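You operate a simulated robot arm through the tools that you are given. There is no shell and no other tool.

You run a simulated robot arm. Do the job below in one go: nothing can be reset, and whatever is moved stays where it is left.

TASK
Shut the mixer down and unplug it.
Fine: mixer switch and socket switch off before the plug comes out; dial to 0, lay the plug in the dish, socket cover shut.

It is judged by the outcome, as a careful person would: the job done as asked, and still so three seconds after it is handed in. It fails if anything else is knocked over, pushed out of place, dropped, spilled or broken. A push-on lid holds only when it is set on centred and level and pressed home; a screw cap is set on level and turned clockwise until tight.

THE ROBOT
A 7-joint arm with a fingered hand, fixed in place. Base frame: the origin is on the floor under the middle of its stand, x ahead of it, y to its left, z up; the work surface is at about z = 700. Readings come in mm, rad, newtons and seconds.
With the tool pointing down near the work surface it reaches from about 320 to 700 mm from the base axis. Its first joint turns from -1.204 to 3.002 rad. Payload 3.4 kg.
The TCP is the grasp point between the finger pads, 25 mm short of the fingertips. In the tool frame z runs along the fingers and y along their closing line. The gripper opens to 88 mm; its body begins 29 mm behind the TCP. The gripper is a hand of 4 fingers: y runs from the thumb to the fingers, the wrist lies at [-13, -97, -162] in the tool frame, and closing takes about 1.5 s.
Orientation is told as [roll, pitch, yaw] about the base's x, y, z axes, in that order, counted from this pose: with the fingers straight down and the wrist toward the robot, the tool's x, y and z point along [0, 1, 0], [1, 0, 0] and [0, 0, -1] of the base frame.

THE INTERFACE
- The arm moves only by the tool nudge_tool. Its argument "commands" is a list of rows, each an object (a shift or turn left out is 0, a gripper value left out holds the last) with "delta_pos": the shift along the tool's x, y, z in units of 500 mm (1.0 is 500 mm), a list of three; "rotation": the turn, a rotation vector about the tool's x, y, z in units of 60 degrees (1.0 is 60 degrees), a list of three; "gripper": the closure, from 0 (fully open) to 1 (shut). In form: [{"delta_pos": [x, y, z], "rotation": [ax, ay, az], "gripper": gripper}, ...]. A call has 1 to 20 rows; each row is the pose to reach, as a shift and turn from the pose commanded when the call began, along the tool's axes at that moment. A call with a number of a shift or a turn outside -1 to 1 is refused whole. A row lasts 0.2 s, in which the tool goes at most 50 mm and 0.15 rad; a call with a longer step from one row to the next is refused whole, and so is a gripper value outside its range. Where a pose cannot be reached the arm comes as near as it can. A force on the tool above 40 N (or 10 N above the force at the start of the call, whichever is more), or a blocked arm, ends the call early, and 0.2 s more pass. The fingers move at their own pace (about 108 mm/s each) and stop on an object; they squeeze with about 25 N. The grip force told is the motor's: it shows also when the fingers shut on nothing. Time passes only in rows, and 0.2 s behind the last, so rows that repeat a pose let the fingers close. The reply holds the time, the measured pose of the TCP, the force on the tool along the base axes, the opening and the grip force, in the units named above and with some noise, with the torque about the TCP (base axes, N m) and any sound that the robot's microphone picked up.
- Cameras (640 x 400 px; columns grow to the right, rows downward): "scene" is fixed at [220, -499.8, 1334.8]; the picture's right is [0.88, -0.48, 0.00], its down [-0.25, -0.45, -0.85] and it looks along [0.41, 0.75, -0.52] (base axes); focal length 336 px, centre (320, 200). "wrist" rides on the gripper at [64, -83, -98] in the tool frame; the picture's right is [-0.62, 0.37, -0.69], its down [-0.71, -0.63, 0.30] and it looks along [-0.32, 0.68, 0.65] (tool axes); focal length 265 px, centre (320, 200). There is no depth. A picture from a camera that has moved, and an enlarged one, comes with that camera's place and axes in the base frame and with its lens.
- capture(camera): a new picture of that camera. The clock stands still meanwhile.
- slide_trunk(by): slides the trunk up (or, below 0, down) by that many mm; the arm rides with it, the base frame stays. It gives what a move gives, with no picture.
- preshape(shape): the hand has 4 fingers and takes this shape, open, in about a second: jaw (thumb against the fingers, like two jaws); tri (thumb and two fingers); tip (a fingertip pinch); poke (one finger out to press); point (the index stretched); flat (the hand flat); cup (the hand cupped); fist (a fist). The gripper value then closes the fingers along that shape, each until it touches; the sizes above hold for jaw. It gives what a move gives, with no picture.
- enlarge(camera, box): a new picture of the part [left, top, right, bottom] of that camera's present view, enlarged. The clock stands still meanwhile.
- hand_in(): hands the job in; it is judged then, once.

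Nothing tells you positions but the pictures and the camera data. Unless the task says otherwise, let go and move clear before handing in.

The tools are called after "Call:" by a JSON object that holds its "name" and its "arguments". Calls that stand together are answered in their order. nudge_tool: Moves the arm, as the interface text tells. Its arguments: {"type":"object","properties":{"commands":{"type":"array"}},"required":["commands"]} The other tools are called the same way: slide_trunk (by) moves the trunk up or down; preshape (shape) gives the hand a shape; capture (camera) takes a picture; enlarge (camera, box) takes an enlarged picture of a part of a camera's view; hand_in () hands the job in.

At the start:

```text
time_s: 0.0
ee_pos: [538.0, -108.8, 1127.4]
orientation: [-0.001, 0.0, 0.001]
contact_force: [-0.3, -0.6, 0.3]
moment: [-0.01, -0.01, -0.01]
width: 87.4
finger_force: 0.0
shape: jaw
trunk travel left (down, up): [-650.0, 190.0]
```

scene: 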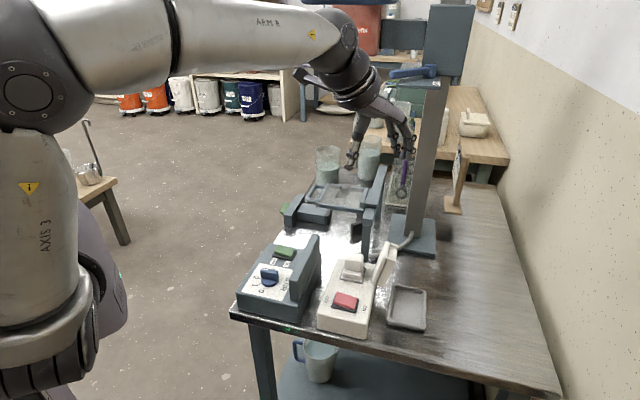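
wrist: 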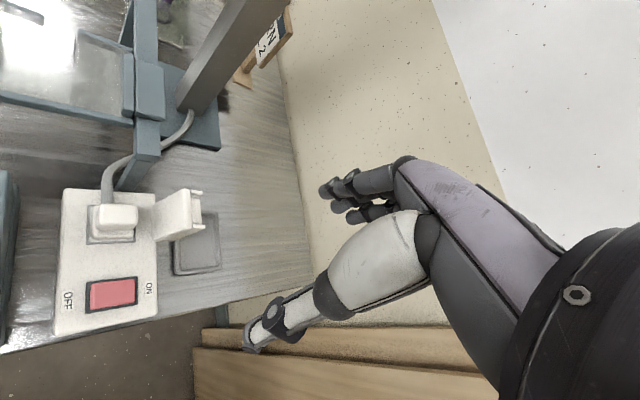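

I see a mixer control box (blue dial, green switch), a socket block with a red rocker switch, a plug and an open cover, and a small dish beside it. I'll look closer before moving.

Call:
{"name": "enlarge", "arguments": {"camera": "scene", "box": [220, 220, 440, 357]}}

Call:
{"name": "enlarge", "arguments": {"camera": "wrist", "box": [0, 140, 320, 340]}}

Call:
{"name": "enlarge", "arguments": {"camera": "scene", "box": [260, 100, 500, 250]}}

```text
2.91 times, centred on (330, 288) of scene
camera zoom: at [220.0, -499.8, 1334.8], right [0.88, -0.48, 0.0], down [-0.25, -0.45, -0.85], along [0.41, 0.75, -0.52], focal length 977 px, centre (291, -58)
```

zoom: 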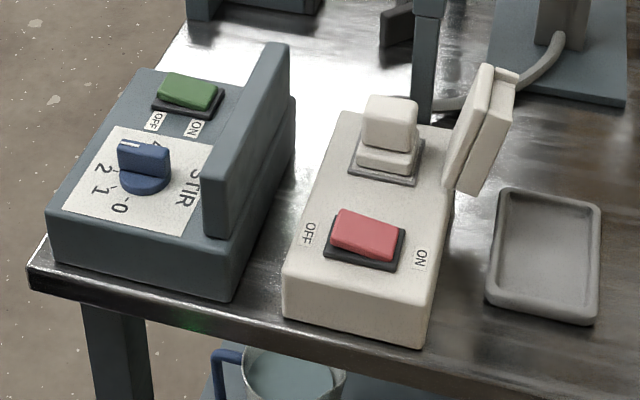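

```text
2.00 times, centred on (160, 240) of wrist
camera zoom: at [454.2, -44.6, 1225.6], right [0.37, -0.62, 0.69], down [-0.63, -0.71, -0.3], along [0.68, -0.32, -0.65], focal length 531 px, centre (640, 120)
```

zoom: 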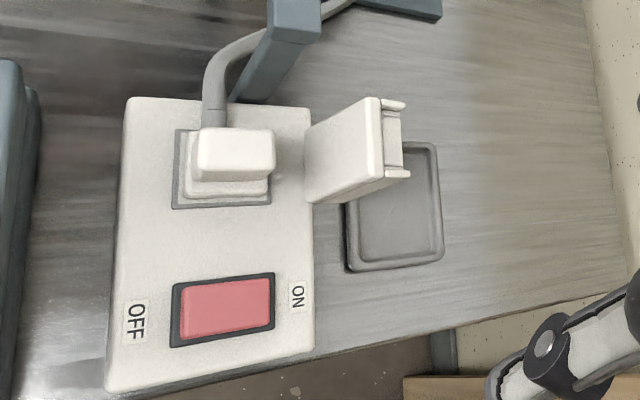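

```text
2.67 times, centred on (380, 175) of scene
camera zoom: at [220.0, -499.8, 1334.8], right [0.88, -0.48, 0.0], down [-0.25, -0.45, -0.85], along [0.41, 0.75, -0.52], focal length 896 px, centre (160, 267)
```

zoom: 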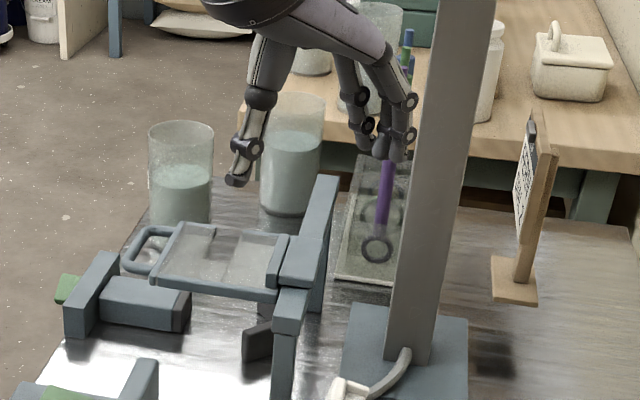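

The socket block sits about (545,-40) with the plug near (581,-5,808), rocker near (514,-76,768), and the dish near (662,-119). I'll move the arm up over the control box so the wrist camera sees the dial and green switch.

Call:
{"name": "nudge_tool", "arguments": {"commands": [{"delta_pos": [0.056, -0.046, 0]}, {"delta_pos": [0.112, -0.092, 0]}, {"delta_pos": [0.169, -0.138, 0]}, {"delta_pos": [0.225, -0.184, 0]}, {"delta_pos": [0.282, -0.23, 0]}, {"delta_pos": [0.338, -0.276, 0]}]}}

Call:
{"name": "capture", "arguments": {"camera": "wrist"}}

Call:
{"name": "capture", "arguments": {"camera": "scene"}}

```text
time_s: 1.4
ee_pos: [400.0, 62.3, 1127.4]
orientation: [-0.001, 0.0, 0.001]
contact_force: [0.6, -0.7, -0.4]
moment: [0.0, 0.02, -0.02]
width: 87.3
finger_force: 0.1
shape: jaw
trunk travel left (down, up): [-650.0, 190.0]
```

```text
taken
camera wrist: at [315.3, 125.7, 1224.6], right [0.37, -0.62, 0.69], down [-0.63, -0.71, -0.3], along [0.68, -0.32, -0.65], focal length 265 px, centre (320, 200)
```

wrist: 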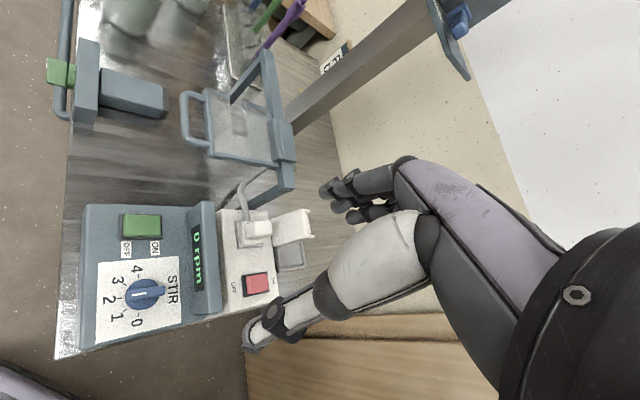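

```text
taken
```

scene: 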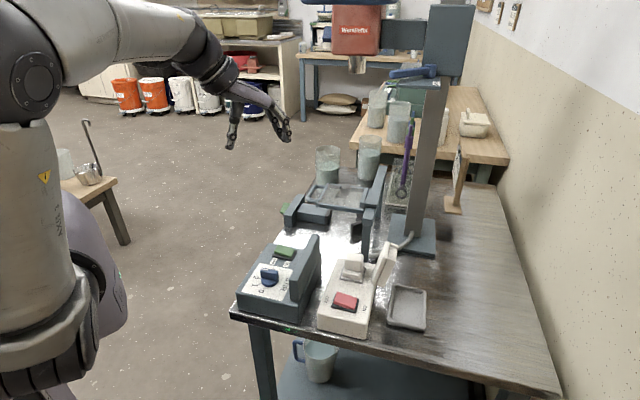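

Call:
{"name": "enlarge", "arguments": {"camera": "wrist", "box": [60, 190, 220, 350]}}

Call:
{"name": "enlarge", "arguments": {"camera": "wrist", "box": [200, 160, 330, 330]}}

Call:
{"name": "enlarge", "arguments": {"camera": "scene", "box": [230, 225, 350, 325]}}

Call:
{"name": "enlarge", "arguments": {"camera": "scene", "box": [310, 230, 440, 345]}}

Call:
{"name": "enlarge", "arguments": {"camera": "scene", "box": [270, 0, 510, 260]}}

```text
2.50 times, centred on (140, 270) of wrist
camera zoom: at [315.3, 125.7, 1224.6], right [0.37, -0.62, 0.69], down [-0.63, -0.71, -0.3], along [0.68, -0.32, -0.65], focal length 664 px, centre (770, 25)
```

zoom: 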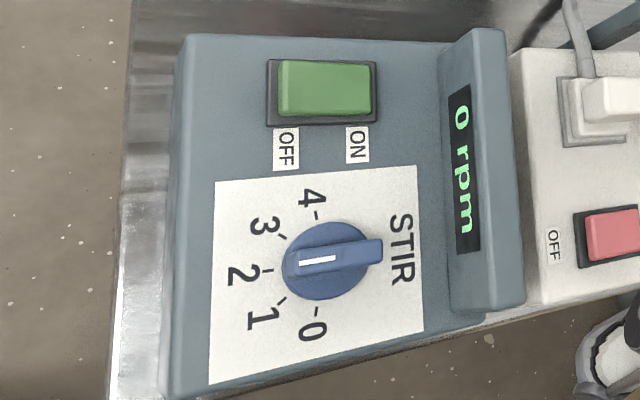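

```text
2.35 times, centred on (265, 245) of wrist
camera zoom: at [315.3, 125.7, 1224.6], right [0.37, -0.62, 0.69], down [-0.63, -0.71, -0.3], along [0.68, -0.32, -0.65], focal length 624 px, centre (449, 94)
```

zoom: 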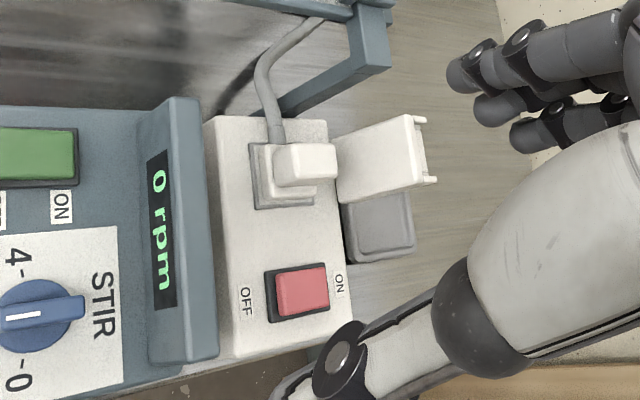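

```text
4.00 times, centred on (290, 275) of scene
camera zoom: at [220.0, -499.8, 1334.8], right [0.88, -0.48, 0.0], down [-0.25, -0.45, -0.85], along [0.41, 0.75, -0.52], focal length 1343 px, centre (440, -100)
```

zoom: 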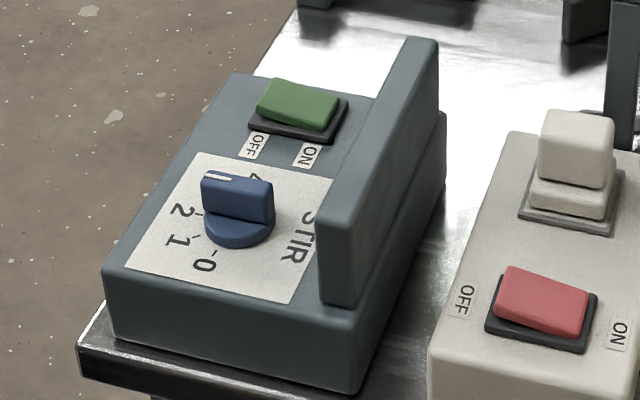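

```text
3.48 times, centred on (375, 288) of scene
camera zoom: at [220.0, -499.8, 1334.8], right [0.88, -0.48, 0.0], down [-0.25, -0.45, -0.85], along [0.41, 0.75, -0.52], focal length 1168 px, centre (129, -104)
```

zoom: 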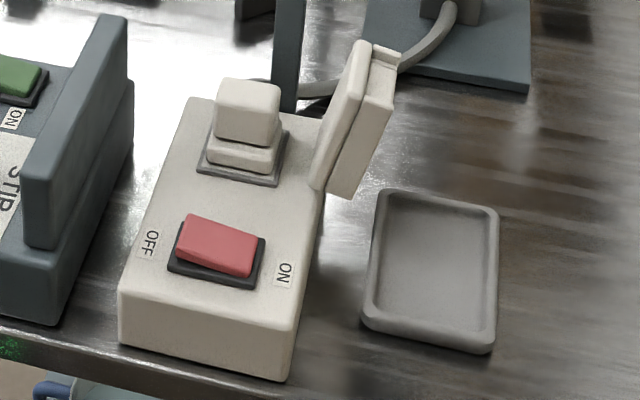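

```text
1.54 times, centred on (390, 130) of scene
camera zoom: at [220.0, -499.8, 1334.8], right [0.88, -0.48, 0.0], down [-0.25, -0.45, -0.85], along [0.41, 0.75, -0.52], focal length 517 px, centre (212, 308)
```

zoom: 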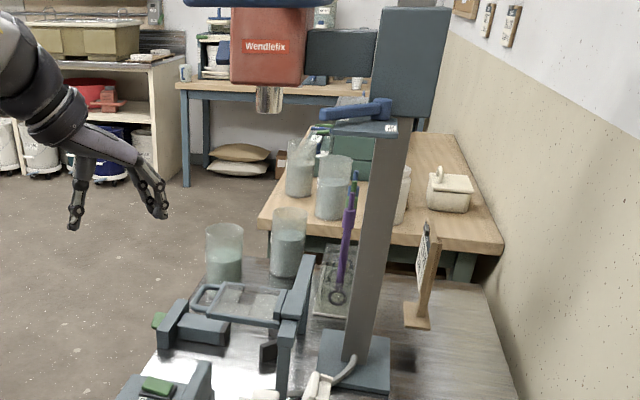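

Both rockers have their ON (right) side down, so both are on, and the dial points at 2, with 0 toward the robot side (90° CCW from above). I'll set the poke shape and check where the fingertip is.

Call:
{"name": "preshape", "arguments": {"shape": "poke"}}

Call:
{"name": "enlarge", "arguments": {"camera": "scene", "box": [180, 30, 340, 170]}}

Call:
{"name": "capture", "arguments": {"camera": "wrist"}}

```text
time_s: 2.3
ee_pos: [398.9, 60.6, 1126.7]
orientation: [0.0, 0.001, 0.0]
contact_force: [-0.2, -1.0, -0.2]
moment: [0.02, -0.01, 0.03]
width: 0.2
finger_force: 0.2
shape: poke
trunk travel left (down, up): [-650.0, 190.0]
```

```text
2.86 times, centred on (260, 100) of scene
camera zoom: at [220.0, -499.8, 1334.8], right [0.88, -0.48, 0.0], down [-0.25, -0.45, -0.85], along [0.41, 0.75, -0.52], focal length 960 px, centre (491, 486)
```

zoom: 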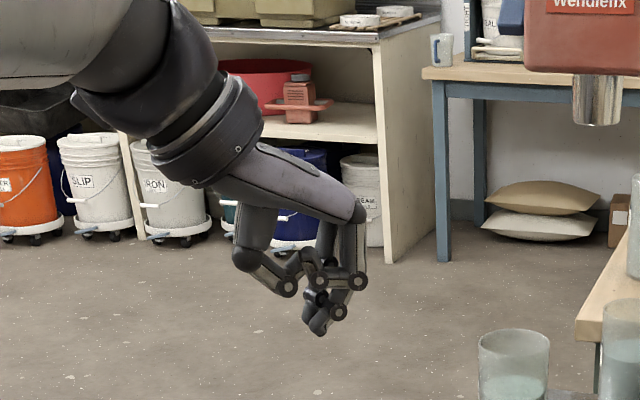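

```text
taken
camera wrist: at [316.2, 124.3, 1224.8], right [0.37, -0.62, 0.69], down [-0.63, -0.71, -0.3], along [0.68, -0.32, -0.65], focal length 265 px, centre (320, 200)
```

wrist: 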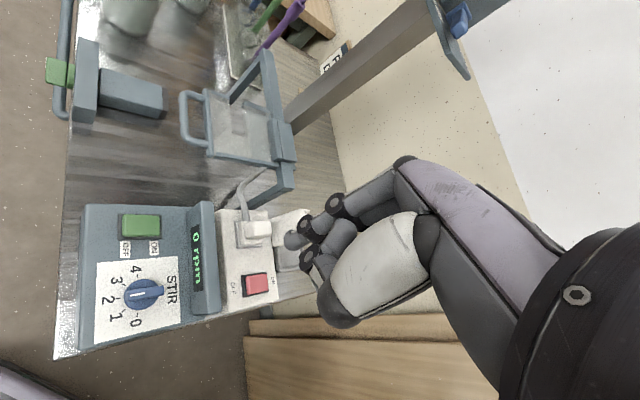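

Call:
{"name": "enlarge", "arguments": {"camera": "scene", "box": [230, 80, 310, 150]}}

Call:
{"name": "enlarge", "arguments": {"camera": "wrist", "box": [260, 150, 440, 330]}}

Call:
{"name": "preshape", "arguments": {"shape": "point"}}

Call:
{"name": "enlarge", "arguments": {"camera": "scene", "box": [230, 80, 330, 167]}}

Call:
{"name": "enlarge", "arguments": {"camera": "wrist", "box": [220, 130, 440, 330]}}

```text
5.71 times, centred on (270, 115) of scene
camera zoom: at [220.0, -499.8, 1334.8], right [0.88, -0.48, 0.0], down [-0.25, -0.45, -0.85], along [0.41, 0.75, -0.52], focal length 1919 px, centre (606, 686)
```

zoom: 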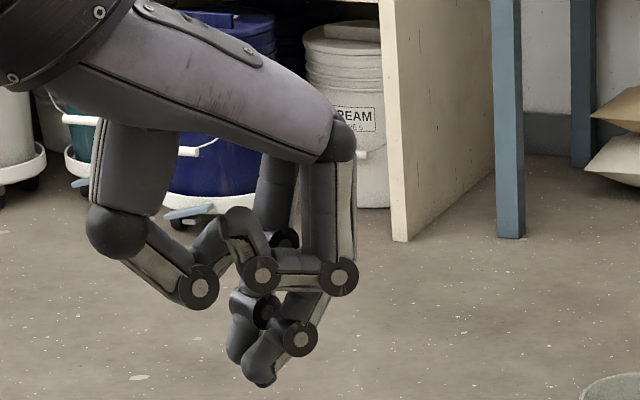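

```text
2.22 times, centred on (350, 240) of wrist
camera zoom: at [316.2, 124.3, 1224.8], right [0.37, -0.62, 0.69], down [-0.63, -0.71, -0.3], along [0.68, -0.32, -0.65], focal length 590 px, centre (253, 111)
```

zoom: 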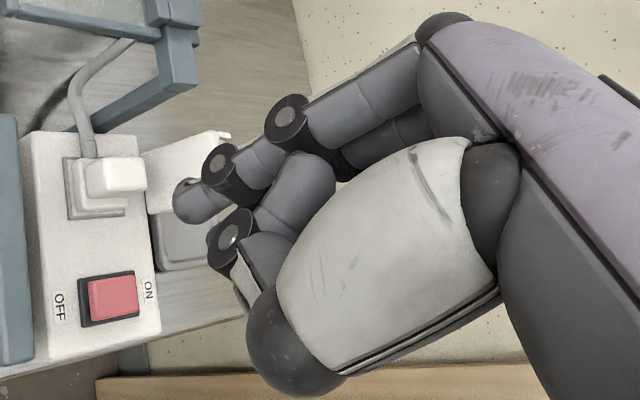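

```text
time_s: 3.2
ee_pos: [398.4, 60.9, 1125.6]
orientation: [-0.001, 0.0, 0.002]
contact_force: [0.0, 0.1, -0.3]
moment: [0.0, 0.0, 0.03]
width: 0.1
finger_force: 0.1
shape: point
trunk travel left (down, up): [-650.0, 190.0]
```

```text
4.60 times, centred on (280, 124) of scene
camera zoom: at [220.0, -499.8, 1334.8], right [0.88, -0.48, 0.0], down [-0.25, -0.45, -0.85], along [0.41, 0.75, -0.52], focal length 1544 px, centre (504, 552)
```

zoom: 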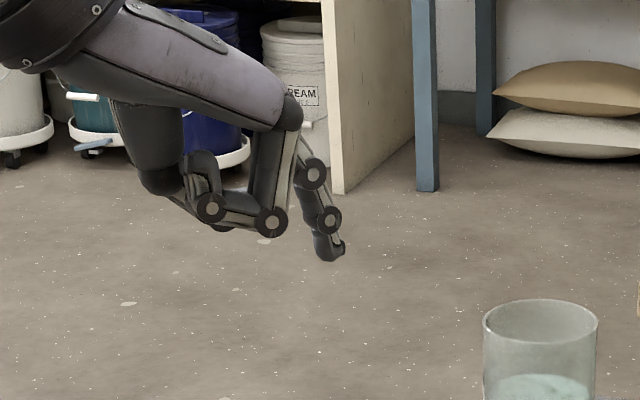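

```text
2.00 times, centred on (330, 230) of wrist
camera zoom: at [316.2, 124.3, 1224.7], right [0.37, -0.62, 0.69], down [-0.63, -0.71, -0.3], along [0.68, -0.32, -0.65], focal length 531 px, centre (300, 140)
```

zoom: 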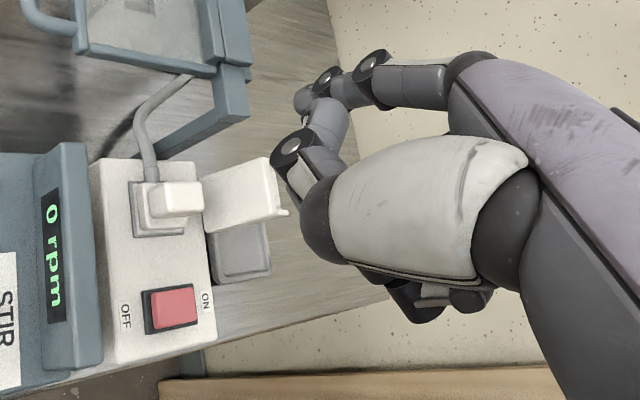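

The poke shape puts one fingertip about 28 mm beyond the TCP, near its axis, which suits the switches. I'll return to poke and descend above the green switch's OFF side, at about (452,147,770).

Call:
{"name": "preshape", "arguments": {"shape": "poke"}}

Call:
{"name": "nudge_tool", "arguments": {"commands": [{"delta_pos": [0.0263, 0.0167, 0.075]}, {"delta_pos": [0.0527, 0.0333, 0.15]}, {"delta_pos": [0.079, 0.05, 0.226]}, {"delta_pos": [0.105, 0.0667, 0.301]}, {"delta_pos": [0.132, 0.0833, 0.376]}, {"delta_pos": [0.158, 0.1, 0.452]}]}}

Call:
{"name": "enlarge", "arguments": {"camera": "scene", "box": [220, 180, 360, 320]}}

Call:
{"name": "capture", "arguments": {"camera": "wrist"}}

```text
time_s: 4.1
ee_pos: [399.1, 61.6, 1125.5]
orientation: [-0.001, 0.0, 0.001]
contact_force: [0.0, 1.4, -0.3]
moment: [0.05, 0.05, 0.01]
width: 0.0
finger_force: 0.1
shape: poke
trunk travel left (down, up): [-650.0, 190.0]
```

```text
time_s: 5.1
ee_pos: [444.4, 93.9, 1036.8]
orientation: [0.227, 0.028, -0.049]
contact_force: [-0.1, 0.3, -0.4]
moment: [0.02, 0.01, 0.01]
width: 0.0
finger_force: 0.0
shape: poke
trunk travel left (down, up): [-650.0, 190.0]
stopped in row 4: the arm was blocked; the commanded pose is now the measured one
```

```text
2.86 times, centred on (290, 250) of scene
camera zoom: at [220.0, -499.8, 1334.8], right [0.88, -0.48, 0.0], down [-0.25, -0.45, -0.85], along [0.41, 0.75, -0.52], focal length 960 px, centre (406, 57)
```

zoom: 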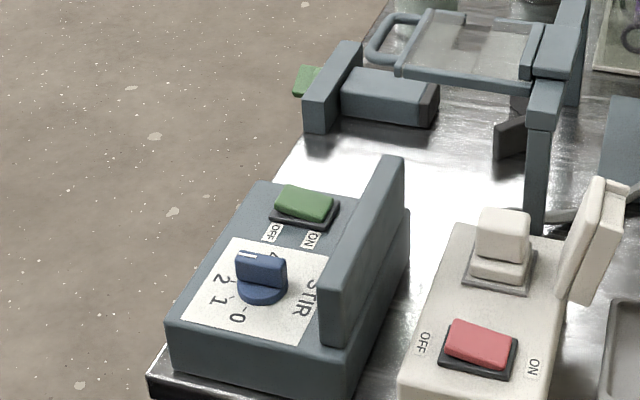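

```text
taken
camera wrist: at [366.4, 138.0, 1149.5], right [0.35, -0.78, 0.53], down [-0.67, -0.6, -0.44], along [0.65, -0.2, -0.73], focal length 265 px, centre (320, 200)
```

wrist: 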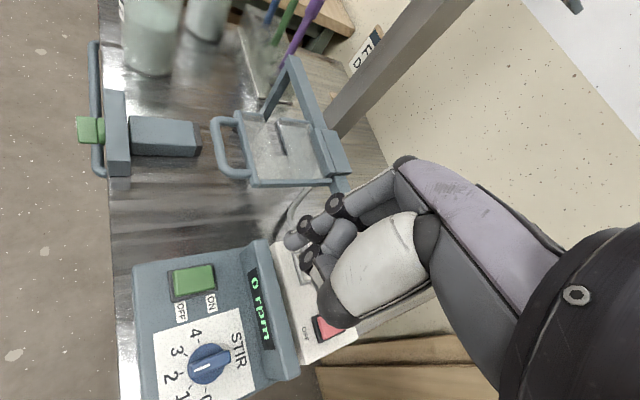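

The arm stopped at a joint limit because the trunk is too high for this depth (nothing was touched). I'll lower the trunk and then restore the orientation.

Call:
{"name": "slide_trunk", "arguments": {"by": -120}}

Call:
{"name": "nudge_tool", "arguments": {"commands": [{"rotation": [-0.009, -0.072, -0.016]}, {"rotation": [-0.018, -0.145, -0.031]}, {"rotation": [-0.027, -0.217, -0.047]}]}}

```text
time_s: 6.6
ee_pos: [442.6, 94.3, 917.1]
orientation: [0.23, 0.029, -0.048]
contact_force: [0.8, -0.6, 0.4]
moment: [0.0, 0.01, -0.01]
width: 0.1
finger_force: 0.1
shape: poke
trunk travel left (down, up): [-530.0, 310.0]
```

```text
time_s: 7.4
ee_pos: [450.4, 85.3, 919.9]
orientation: [0.077, 0.039, -0.023]
contact_force: [0.0, 0.1, 1.0]
moment: [0.01, 0.02, -0.04]
width: 0.1
finger_force: 0.2
shape: poke
trunk travel left (down, up): [-530.0, 310.0]
```

Call:
{"name": "nudge_tool", "arguments": {"commands": [{"delta_pos": [0, 0, -0.08], "rotation": [-0.01, -0.02, -0.006]}, {"delta_pos": [0, 0, -0.16], "rotation": [-0.02, -0.04, -0.012]}, {"delta_pos": [0, 0, -0.24], "rotation": [-0.03, -0.06, -0.018]}, {"delta_pos": [0, 0, -0.32], "rotation": [-0.037, -0.074, -0.022]}, {"delta_pos": [0, 0, -0.32], "rotation": [-0.037, -0.074, -0.022]}]}}

Call:
{"name": "slide_trunk", "arguments": {"by": -180}}

```text
time_s: 8.8
ee_pos: [461.1, 90.0, 1042.3]
orientation: [-0.051, 0.061, 0.016]
contact_force: [0.4, 0.3, -0.5]
moment: [-0.02, 0.03, 0.01]
width: 0.0
finger_force: 0.1
shape: poke
trunk travel left (down, up): [-530.0, 310.0]
stopped in row 5: the arm was blocked; the commanded pose is now the measured one
```

```text
time_s: 10.8
ee_pos: [460.6, 89.6, 863.8]
orientation: [-0.053, 0.062, 0.019]
contact_force: [0.0, 0.2, -0.1]
moment: [-0.02, -0.02, -0.03]
width: 0.3
finger_force: 0.1
shape: poke
trunk travel left (down, up): [-350.0, 490.0]
```

Call:
{"name": "nudge_tool", "arguments": {"commands": [{"delta_pos": [0.05, -0.012, 0.0], "rotation": [-0.03, 0.025, 0.009]}, {"delta_pos": [0.1, -0.024, 0.0], "rotation": [-0.059, 0.051, 0.018]}, {"delta_pos": [0.1, -0.024, 0.02], "rotation": [-0.059, 0.051, 0.018]}]}}

Call:
{"name": "capture", "arguments": {"camera": "wrist"}}

Call:
{"name": "enlarge", "arguments": {"camera": "scene", "box": [220, 180, 360, 320]}}

Call:
{"name": "capture", "arguments": {"camera": "scene"}}

```text
time_s: 11.5
ee_pos: [472.7, 102.3, 865.6]
orientation: [0.156, 0.096, -0.031]
contact_force: [-0.5, 0.0, -0.9]
moment: [-0.03, 0.03, 0.03]
width: 0.0
finger_force: 0.2
shape: poke
trunk travel left (down, up): [-350.0, 490.0]
stopped in row 3: the arm was blocked; the commanded pose is now the measured one
```

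```text
taken
camera wrist: at [401.3, 152.0, 979.8], right [0.4, -0.73, 0.55], down [-0.69, -0.64, -0.35], along [0.61, -0.24, -0.76], focal length 265 px, centre (320, 200)
```

wrist: 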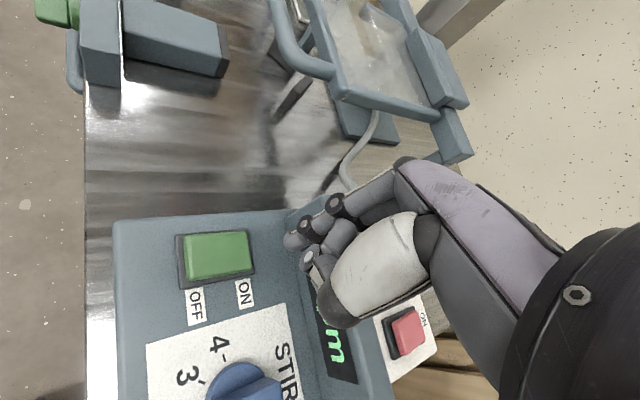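

```text
2.86 times, centred on (290, 250) of scene
camera zoom: at [220.0, -499.8, 1334.8], right [0.88, -0.48, 0.0], down [-0.25, -0.45, -0.85], along [0.41, 0.75, -0.52], focal length 960 px, centre (406, 57)
```

zoom: 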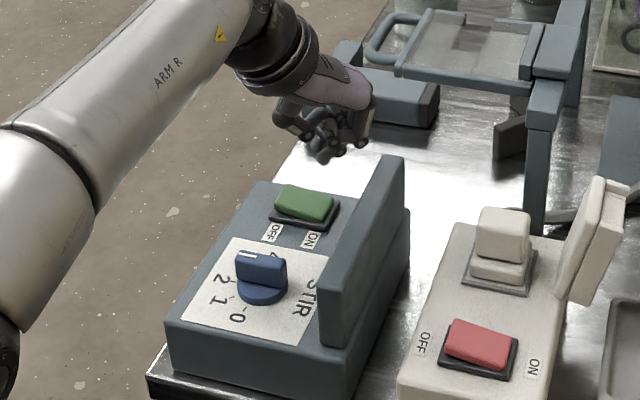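

```text
taken
```

scene: 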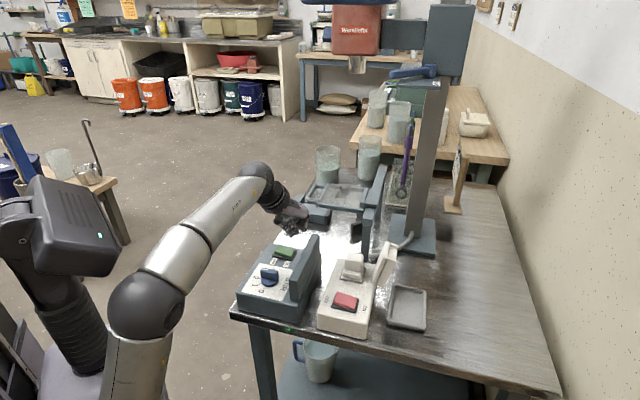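

The arm is strained with the forearm running at about 45° to the base x axis, so yaw 0 seems to be at a wrist limit. I'll raise slightly and turn the hand's yaw toward +45°, lining it up with the table.

Call:
{"name": "nudge_tool", "arguments": {"commands": [{"rotation": [0, 0, -0.1]}, {"rotation": [0, 0, -0.2]}, {"rotation": [0, 0, -0.3]}, {"rotation": [0, 0, -0.4]}]}}

```text
time_s: 12.5
ee_pos: [471.0, 104.7, 863.1]
orientation: [0.173, 0.028, 0.387]
contact_force: [0.0, 0.8, -1.0]
moment: [-0.02, 0.0, 0.01]
width: 0.1
finger_force: 0.0
shape: poke
trunk travel left (down, up): [-350.0, 490.0]
```

Call:
{"name": "nudge_tool", "arguments": {"commands": [{"rotation": [-0.007, -0.041, -0.095]}, {"rotation": [-0.013, -0.082, -0.19]}, {"rotation": [-0.02, -0.124, -0.285]}, {"rotation": [-0.027, -0.165, -0.38]}, {"rotation": [-0.027, -0.165, -0.38]}]}}

Call:
{"name": "capture", "arguments": {"camera": "wrist"}}

Call:
{"name": "capture", "arguments": {"camera": "scene"}}

```text
time_s: 13.7
ee_pos: [471.9, 104.2, 862.9]
orientation: [-0.003, -0.034, 0.779]
contact_force: [0.0, 0.5, 1.1]
moment: [-0.02, -0.01, -0.01]
width: 0.0
finger_force: 0.1
shape: poke
trunk travel left (down, up): [-350.0, 490.0]
```

```text
taken
camera wrist: at [364.5, 88.6, 958.5], right [0.68, -0.2, 0.71], down [0.06, -0.94, -0.32], along [0.73, 0.26, -0.63], focal length 265 px, centre (320, 200)
```

wrist: 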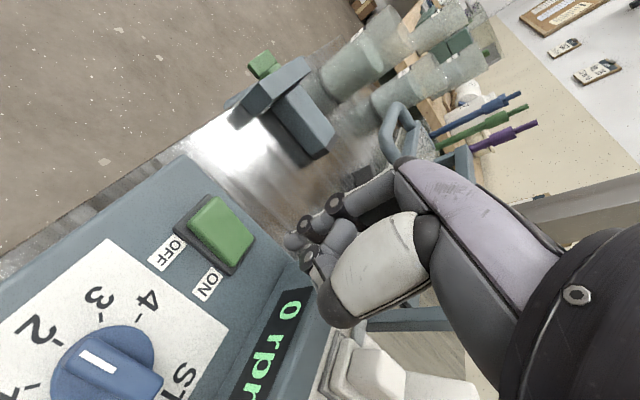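

```text
taken
```

scene: 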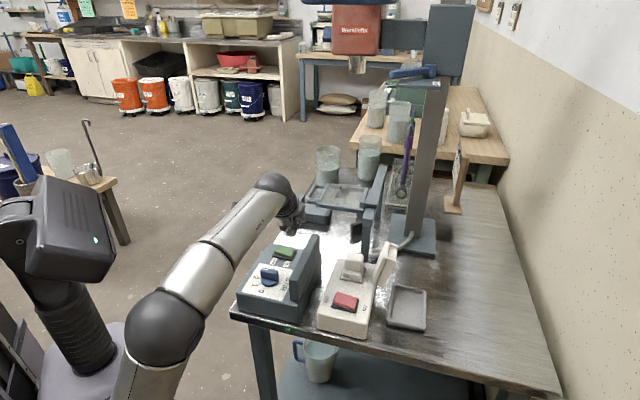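

The arm is now comfortable at yaw 45°, square to the table. I'll move so the fingertip hovers just above the OFF end of the green rocker, around (452,146).

Call:
{"name": "nudge_tool", "arguments": {"commands": [{"delta_pos": [0.037, 0.013, 0.0], "rotation": [0.016, 0, 0]}, {"delta_pos": [0.0738, 0.026, 0.03], "rotation": [0.0325, 0, 0]}, {"delta_pos": [0.0738, 0.026, 0.07], "rotation": [0.0325, 0, 0]}, {"delta_pos": [0.0738, 0.026, 0.1], "rotation": [0.0325, 0, 0]}]}}

Call:
{"name": "capture", "arguments": {"camera": "wrist"}}

Call:
{"name": "enlarge", "arguments": {"camera": "scene", "box": [230, 170, 350, 290]}}

```text
time_s: 14.7
ee_pos: [455.9, 140.0, 814.0]
orientation: [-0.004, 0.0, 0.779]
contact_force: [-0.1, 0.2, -0.1]
moment: [0.0, 0.0, -0.05]
width: 0.0
finger_force: 0.1
shape: poke
trunk travel left (down, up): [-350.0, 490.0]
```

```text
taken
camera wrist: at [351.4, 127.7, 911.3], right [0.7, -0.18, 0.7], down [0.05, -0.95, -0.3], along [0.72, 0.25, -0.65], focal length 265 px, centre (320, 200)
```

wrist: 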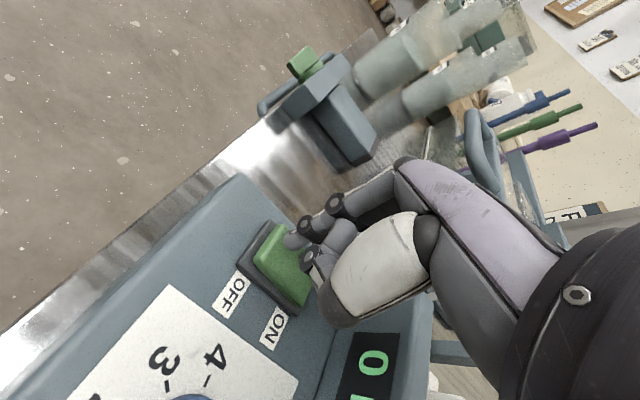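

```text
3.33 times, centred on (290, 230) of scene
camera zoom: at [220.0, -499.8, 1334.8], right [0.88, -0.48, 0.0], down [-0.25, -0.45, -0.85], along [0.41, 0.75, -0.52], focal length 1120 px, centre (420, 100)
```

zoom: 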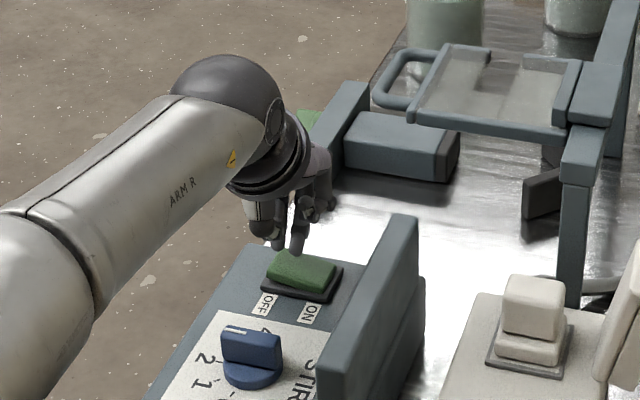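

Call:
{"name": "enlarge", "arguments": {"camera": "scene", "box": [290, 235, 340, 275]}}

Call:
{"name": "enlarge", "arguments": {"camera": "wrist", "box": [220, 180, 380, 330]}}

Call:
{"name": "enlarge", "arguments": {"camera": "scene", "box": [290, 230, 350, 275]}}

```text
10.00 times, centred on (315, 255) of scene
camera zoom: at [220.0, -499.8, 1334.8], right [0.88, -0.48, 0.0], down [-0.25, -0.45, -0.85], along [0.41, 0.75, -0.52], focal length 3359 px, centre (370, -350)
```

zoom: 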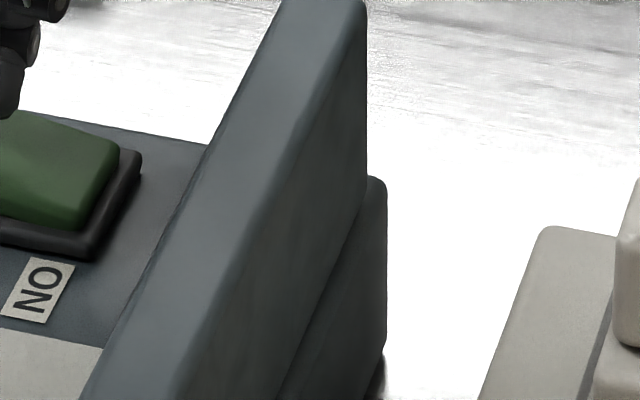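

```text
2.67 times, centred on (300, 255) of wrist
camera zoom: at [351.4, 127.7, 911.3], right [0.7, -0.18, 0.7], down [0.05, -0.95, -0.3], along [0.72, 0.25, -0.65], focal length 708 px, centre (373, 53)
```

zoom: 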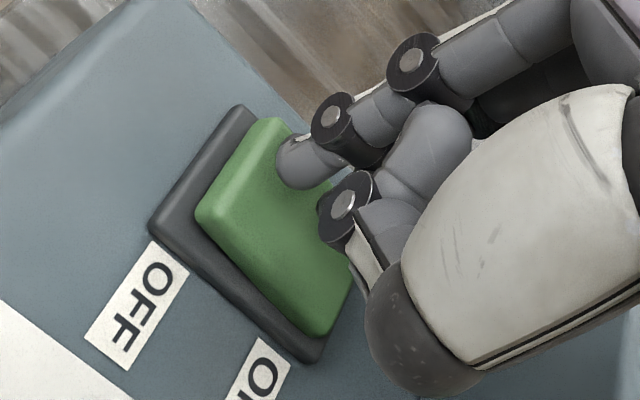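

```text
8.89 times, centred on (320, 252) of scene
camera zoom: at [220.0, -499.8, 1334.8], right [0.88, -0.48, 0.0], down [-0.25, -0.45, -0.85], along [0.41, 0.75, -0.52], focal length 2985 px, centre (320, -267)
```

zoom: 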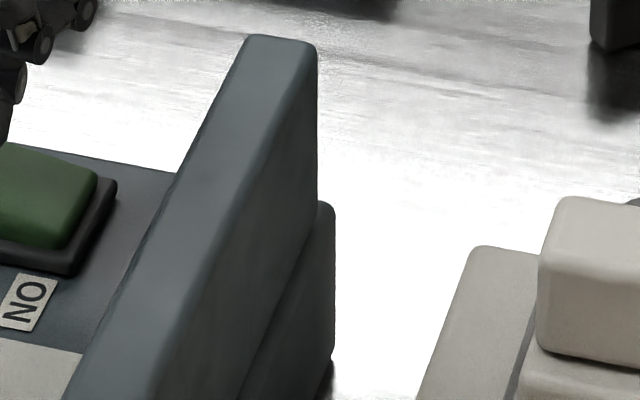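

Call:
{"name": "enlarge", "arguments": {"camera": "scene", "box": [260, 225, 310, 265]}}

```text
10.00 times, centred on (285, 245) of scene
camera zoom: at [220.0, -499.8, 1334.8], right [0.88, -0.48, 0.0], down [-0.25, -0.45, -0.85], along [0.41, 0.75, -0.52], focal length 3359 px, centre (670, -250)
```

zoom: 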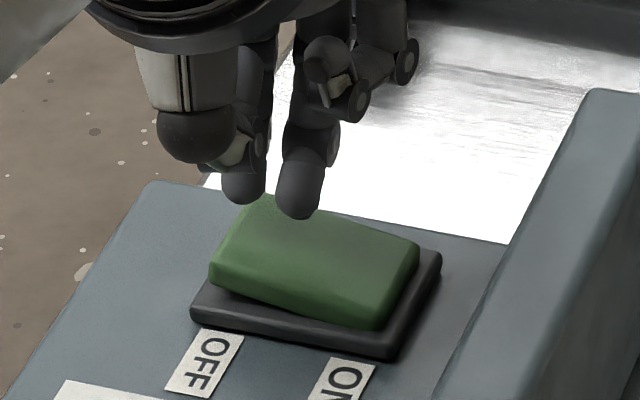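

The triangulated pressing tip sits at tool (-5, 0, 28), so it's now near the rocker's middle. I'll shift 9 mm toward the OFF side and press down in small steps.

Call:
{"name": "nudge_tool", "arguments": {"commands": [{"delta_pos": [0.018, 0.005, 0]}, {"delta_pos": [0.018, 0.005, 0.008]}, {"delta_pos": [0.018, 0.005, 0.016]}, {"delta_pos": [0.018, 0.005, 0.022]}, {"delta_pos": [0.018, 0.005, 0.028]}, {"delta_pos": [0.018, 0.005, 0.032]}, {"delta_pos": [0.018, 0.005, 0.036]}]}}

Call:
{"name": "enlarge", "arguments": {"camera": "scene", "box": [260, 225, 310, 265]}}

```text
time_s: 16.3
ee_pos: [450.2, 149.4, 801.1]
orientation: [-0.005, -0.01, 0.778]
contact_force: [4.2, 4.6, 21.3]
moment: [-0.08, -0.25, 0.08]
width: 0.0
finger_force: 0.0
shape: poke
trunk travel left (down, up): [-350.0, 490.0]
```

```text
10.00 times, centred on (285, 245) of scene
camera zoom: at [220.0, -499.8, 1334.8], right [0.88, -0.48, 0.0], down [-0.25, -0.45, -0.85], along [0.41, 0.75, -0.52], focal length 3359 px, centre (670, -250)
```

zoom: 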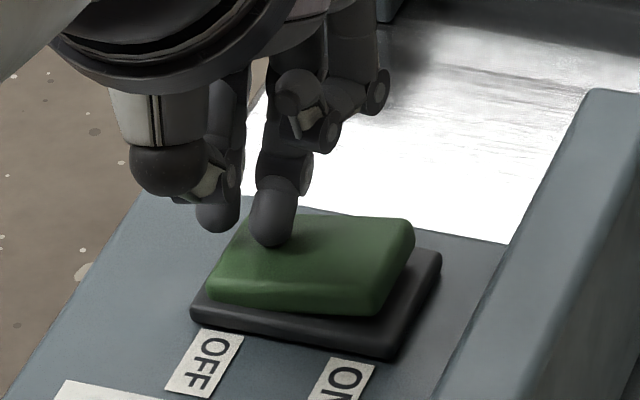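

Call:
{"name": "nudge_tool", "arguments": {"commands": [{"delta_pos": [0, 0, 0.003]}, {"delta_pos": [0, 0, 0.006]}, {"delta_pos": [0, 0, 0.008]}]}}

Call:
{"name": "nudge_tool", "arguments": {"commands": [{"delta_pos": [0, 0, -0.03]}, {"delta_pos": [0, 0, -0.08]}, {"delta_pos": [0, 0, -0.14]}, {"delta_pos": [0, 0, -0.16]}]}}

Call:
{"name": "enlarge", "arguments": {"camera": "scene", "box": [260, 225, 310, 265]}}

Call:
{"name": "capture", "arguments": {"camera": "wrist"}}

```text
time_s: 17.1
ee_pos: [450.8, 150.9, 796.0]
orientation: [-0.006, -0.012, 0.779]
contact_force: [2.6, 11.9, 32.1]
moment: [-0.16, -0.17, 0.08]
width: 0.1
finger_force: 0.1
shape: poke
trunk travel left (down, up): [-350.0, 490.0]
```

```text
time_s: 18.1
ee_pos: [452.0, 146.6, 871.7]
orientation: [0.004, 0.0, 0.776]
contact_force: [0.4, 0.3, 0.0]
moment: [0.0, 0.0, -0.01]
width: 0.0
finger_force: 0.1
shape: poke
trunk travel left (down, up): [-350.0, 490.0]
```

```text
10.00 times, centred on (285, 245) of scene
camera zoom: at [220.0, -499.8, 1334.8], right [0.88, -0.48, 0.0], down [-0.25, -0.45, -0.85], along [0.41, 0.75, -0.52], focal length 3359 px, centre (670, -250)
```

zoom: 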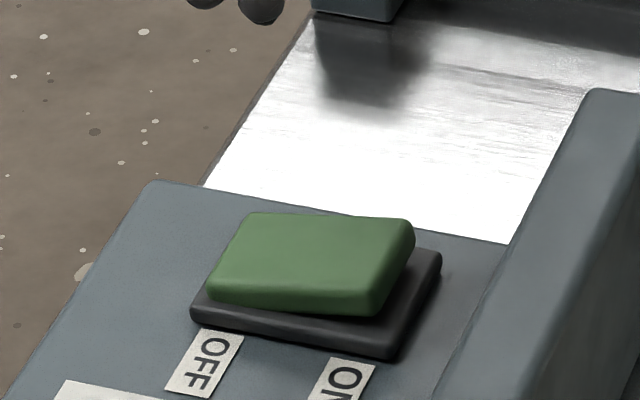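

```text
taken
camera wrist: at [348.8, 133.9, 970.0], right [0.7, -0.19, 0.69], down [0.05, -0.95, -0.31], along [0.71, 0.25, -0.66], focal length 265 px, centre (320, 200)
```

wrist: 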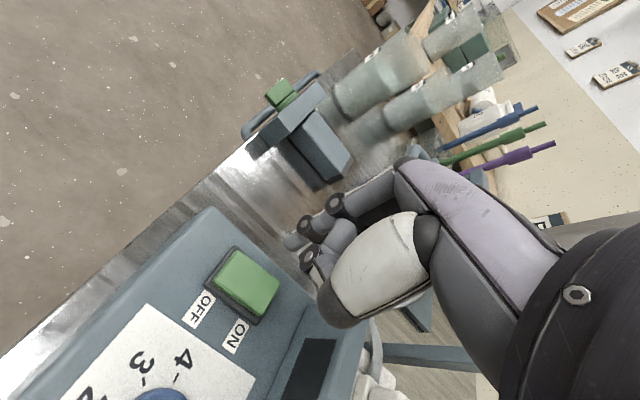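

The display went dark and the green rocker now sits with OFF down. Next is the dial; I'll back off over it to measure it.

Call:
{"name": "nudge_tool", "arguments": {"commands": [{"delta_pos": [0, -0.06, 0]}, {"delta_pos": [0, -0.12, 0]}, {"delta_pos": [0, -0.169, 0]}]}}

Call:
{"name": "enlarge", "arguments": {"camera": "wrist", "box": [120, 200, 340, 400]}}

Call:
{"name": "enlarge", "arguments": {"camera": "scene", "box": [240, 245, 310, 301]}}

```text
time_s: 18.9
ee_pos: [389.6, 89.7, 871.2]
orientation: [-0.005, -0.002, 0.779]
contact_force: [-0.1, 0.0, -0.5]
moment: [0.0, 0.01, 0.0]
width: 0.0
finger_force: 0.1
shape: poke
trunk travel left (down, up): [-350.0, 490.0]
```

```text
2.00 times, centred on (230, 300) of wrist
camera zoom: at [285.1, 76.2, 969.4], right [0.69, -0.18, 0.7], down [0.06, -0.95, -0.3], along [0.72, 0.25, -0.65], focal length 531 px, centre (500, 0)
```

zoom: 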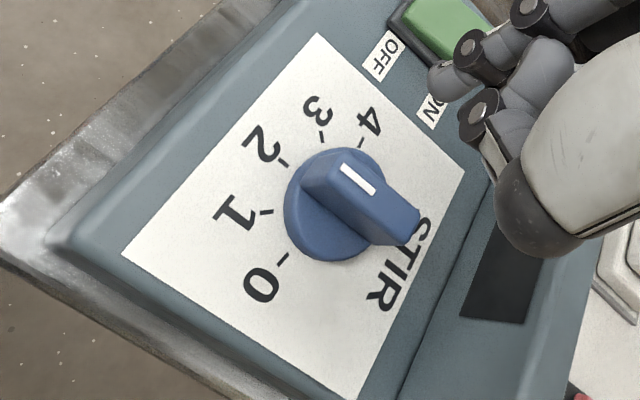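

```text
7.14 times, centred on (275, 273) of scene
camera zoom: at [220.0, -499.8, 1334.8], right [0.88, -0.48, 0.0], down [-0.25, -0.45, -0.85], along [0.41, 0.75, -0.52], focal length 2399 px, centre (641, -321)
```

zoom: 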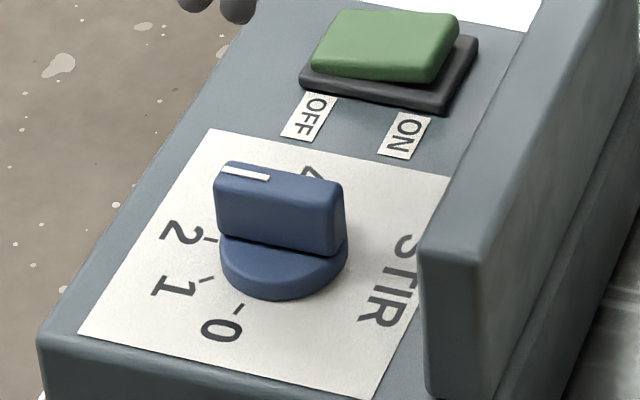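

The dial axis is about (395.5, 65), with its bar top at z≈786 and pointer at 2. The 0 mark is about 80° counter-clockwise, so I'll lower the fingertip on the far side of the pointer end and then push it round in an arc.

Call:
{"name": "nudge_tool", "arguments": {"commands": [{"delta_pos": [0, 0.0166, 0.02]}, {"delta_pos": [0, 0.0166, 0.07]}, {"delta_pos": [0, 0.0166, 0.12]}, {"delta_pos": [0, 0.0166, 0.14]}]}}

Call:
{"name": "enlarge", "arguments": {"camera": "scene", "box": [240, 235, 310, 301]}}

Call:
{"name": "enlarge", "arguments": {"camera": "wrist", "box": [160, 180, 380, 380]}}

```text
time_s: 19.9
ee_pos: [396.8, 95.0, 801.2]
orientation: [-0.003, -0.001, 0.779]
contact_force: [-0.2, 0.3, 0.3]
moment: [-0.02, -0.03, 0.03]
width: 0.0
finger_force: 0.0
shape: poke
trunk travel left (down, up): [-350.0, 490.0]
```

```text
6.06 times, centred on (275, 268) of scene
camera zoom: at [220.0, -499.8, 1334.8], right [0.88, -0.48, 0.0], down [-0.25, -0.45, -0.85], along [0.41, 0.75, -0.52], focal length 2036 px, centre (593, -212)
```

zoom: 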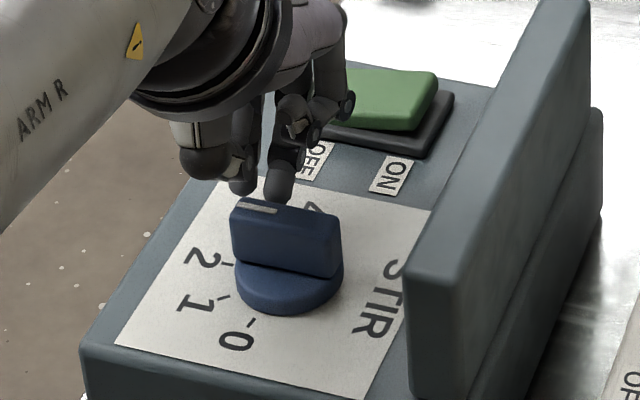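

```text
2.00 times, centred on (270, 280) of wrist
camera zoom: at [292.5, 82.2, 899.2], right [0.7, -0.18, 0.7], down [0.05, -0.95, -0.3], along [0.72, 0.25, -0.65], focal length 531 px, centre (420, 40)
```

zoom: 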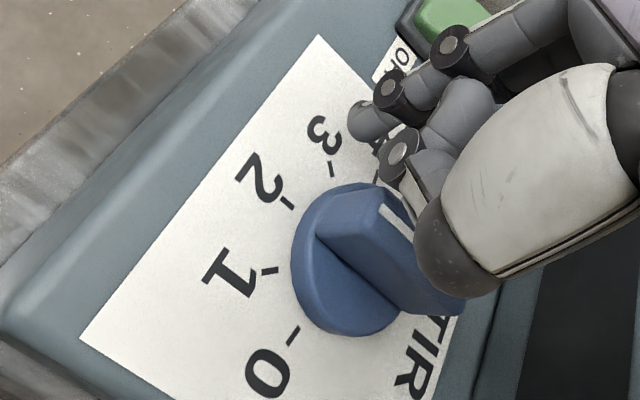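

Call:
{"name": "nudge_tool", "arguments": {"commands": [{"delta_pos": [0.002, -0.01, 0]}, {"delta_pos": [0.002, -0.019, 0]}, {"delta_pos": [0.006, -0.0252, 0]}, {"delta_pos": [0.0088, -0.0319, 0]}, {"delta_pos": [0.0103, -0.0389, 0]}, {"delta_pos": [0.0105, -0.0462, 0]}, {"delta_pos": [0.0094, -0.0531, 0]}, {"delta_pos": [0.0072, -0.06, 0]}, {"delta_pos": [0.0039, -0.0663, 0]}]}}

Call:
{"name": "enlarge", "arguments": {"camera": "scene", "box": [240, 235, 310, 301]}}

Call:
{"name": "enlarge", "arguments": {"camera": "wrist", "box": [160, 180, 380, 380]}}

```text
time_s: 21.9
ee_pos: [373.3, 73.0, 801.6]
orientation: [-0.004, 0.0, 0.777]
contact_force: [-0.1, 0.1, 0.0]
moment: [-0.03, 0.03, -0.01]
width: 0.1
finger_force: 0.0
shape: poke
trunk travel left (down, up): [-350.0, 490.0]
```

```text
6.06 times, centred on (275, 268) of scene
camera zoom: at [220.0, -499.8, 1334.8], right [0.88, -0.48, 0.0], down [-0.25, -0.45, -0.85], along [0.41, 0.75, -0.52], focal length 2036 px, centre (593, -212)
```

zoom: 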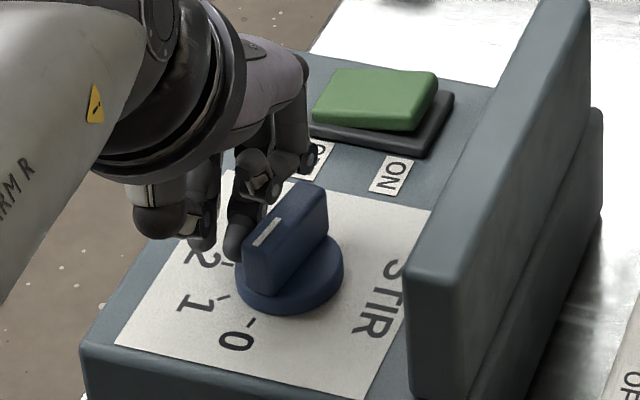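

```text
2.00 times, centred on (270, 280) of wrist
camera zoom: at [267.7, 60.0, 899.8], right [0.7, -0.18, 0.7], down [0.05, -0.95, -0.3], along [0.72, 0.25, -0.65], focal length 531 px, centre (420, 40)
```

zoom: 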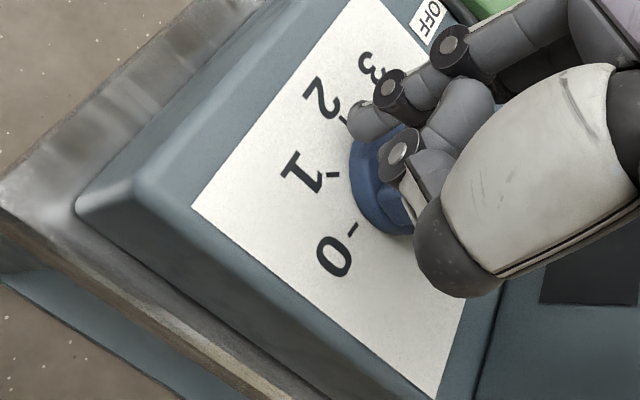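

The pointer swung round and looks close to 0. I'll lift clear and check it.

Call:
{"name": "nudge_tool", "arguments": {"commands": [{"delta_pos": [0.006, 0.0, 0]}, {"delta_pos": [0.01, 0.0, -0.03]}, {"delta_pos": [0.01, 0, -0.09]}, {"delta_pos": [0.01, 0, -0.16]}]}}

Call:
{"name": "enlarge", "arguments": {"camera": "scene", "box": [250, 250, 300, 290]}}

Call:
{"name": "enlarge", "arguments": {"camera": "wrist", "box": [160, 180, 380, 380]}}

```text
time_s: 22.9
ee_pos: [368.8, 76.5, 883.2]
orientation: [-0.004, -0.002, 0.777]
contact_force: [0.1, 0.8, 0.1]
moment: [-0.01, -0.02, -0.01]
width: 0.1
finger_force: 0.0
shape: poke
trunk travel left (down, up): [-350.0, 490.0]
```

```text
10.00 times, centred on (275, 270) of scene
camera zoom: at [220.0, -499.8, 1334.8], right [0.88, -0.48, 0.0], down [-0.25, -0.45, -0.85], along [0.41, 0.75, -0.52], focal length 3359 px, centre (770, -500)
```

zoom: 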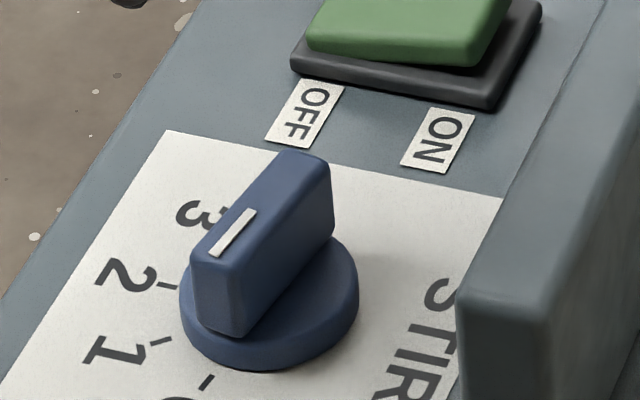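

```text
2.00 times, centred on (270, 280) of wrist
camera zoom: at [264.0, 64.2, 980.1], right [0.7, -0.18, 0.7], down [0.05, -0.95, -0.3], along [0.72, 0.25, -0.65], focal length 531 px, centre (420, 40)
```

zoom: 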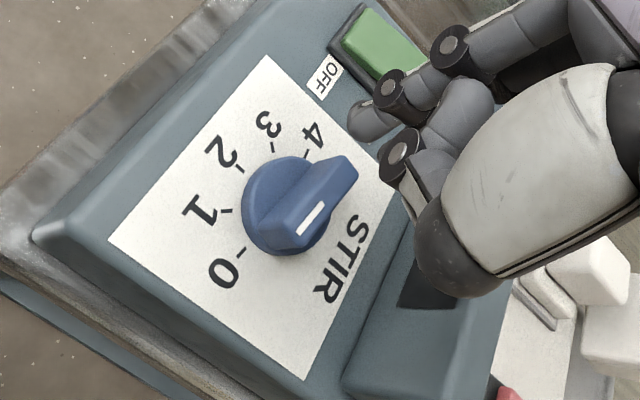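

Call:
{"name": "enlarge", "arguments": {"camera": "scene", "box": [260, 262, 290, 298]}}

Call:
{"name": "enlarge", "arguments": {"camera": "wrist", "box": [250, 225, 350, 325]}}

```text
11.11 times, centred on (275, 280) of scene
camera zoom: at [220.0, -499.8, 1334.8], right [0.88, -0.48, 0.0], down [-0.25, -0.45, -0.85], along [0.41, 0.75, -0.52], focal length 3732 px, centre (820, -689)
```

zoom: 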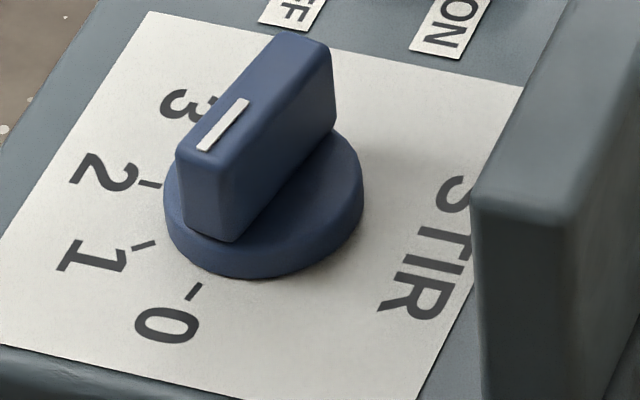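

```text
4.00 times, centred on (300, 275) of wrist
camera zoom: at [264.0, 64.2, 980.1], right [0.7, -0.18, 0.7], down [0.05, -0.95, -0.3], along [0.72, 0.25, -0.65], focal length 1062 px, centre (400, -100)
```

zoom: 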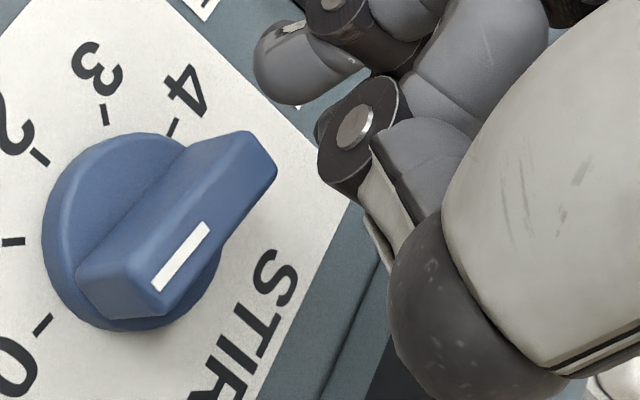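

The pointer is parallel to the 0 tick in both views, so the dial is at 0. Next I'll move over the wall at safe height to the red socket rocker and look at it.

Call:
{"name": "nudge_tool", "arguments": {"commands": [{"delta_pos": [-0.03, 0, -0.02]}, {"delta_pos": [-0.1, -0.001, -0.02]}, {"delta_pos": [-0.18, -0.003, -0.02]}, {"delta_pos": [-0.26, -0.005, -0.02]}, {"delta_pos": [-0.34, -0.006, -0.02]}, {"delta_pos": [-0.386, -0.007, -0.02]}]}}

Call:
{"name": "capture", "arguments": {"camera": "wrist"}}

Call:
{"name": "enlarge", "arguments": {"camera": "scene", "box": [300, 220, 440, 340]}}

```text
time_s: 24.3
ee_pos: [502.3, -63.4, 893.6]
orientation: [-0.003, -0.002, 0.776]
contact_force: [-0.8, -0.2, 0.7]
moment: [-0.03, -0.01, -0.03]
width: 0.0
finger_force: 0.1
shape: poke
trunk travel left (down, up): [-350.0, 490.0]
```

```text
taken
camera wrist: at [397.3, -76.8, 991.2], right [0.7, -0.18, 0.7], down [0.05, -0.95, -0.3], along [0.72, 0.25, -0.65], focal length 265 px, centre (320, 200)
```

wrist: 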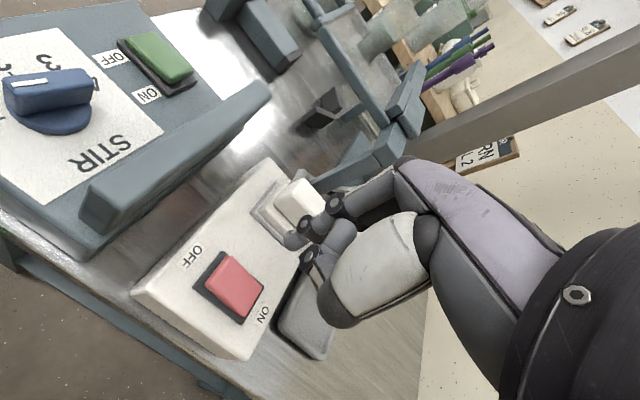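

```text
3.33 times, centred on (370, 280) of scene
camera zoom: at [220.0, -499.8, 1334.8], right [0.88, -0.48, 0.0], down [-0.25, -0.45, -0.85], along [0.41, 0.75, -0.52], focal length 1120 px, centre (153, -67)
```

zoom: 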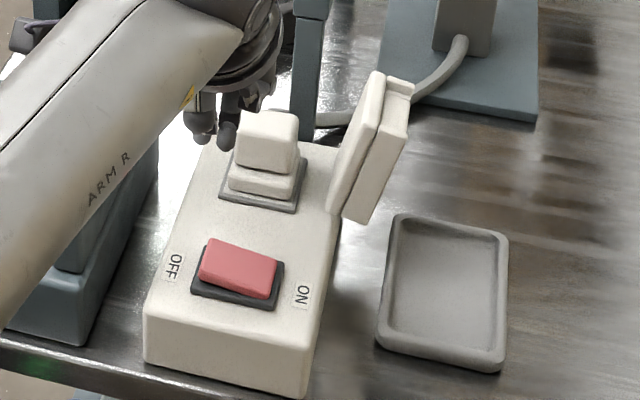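

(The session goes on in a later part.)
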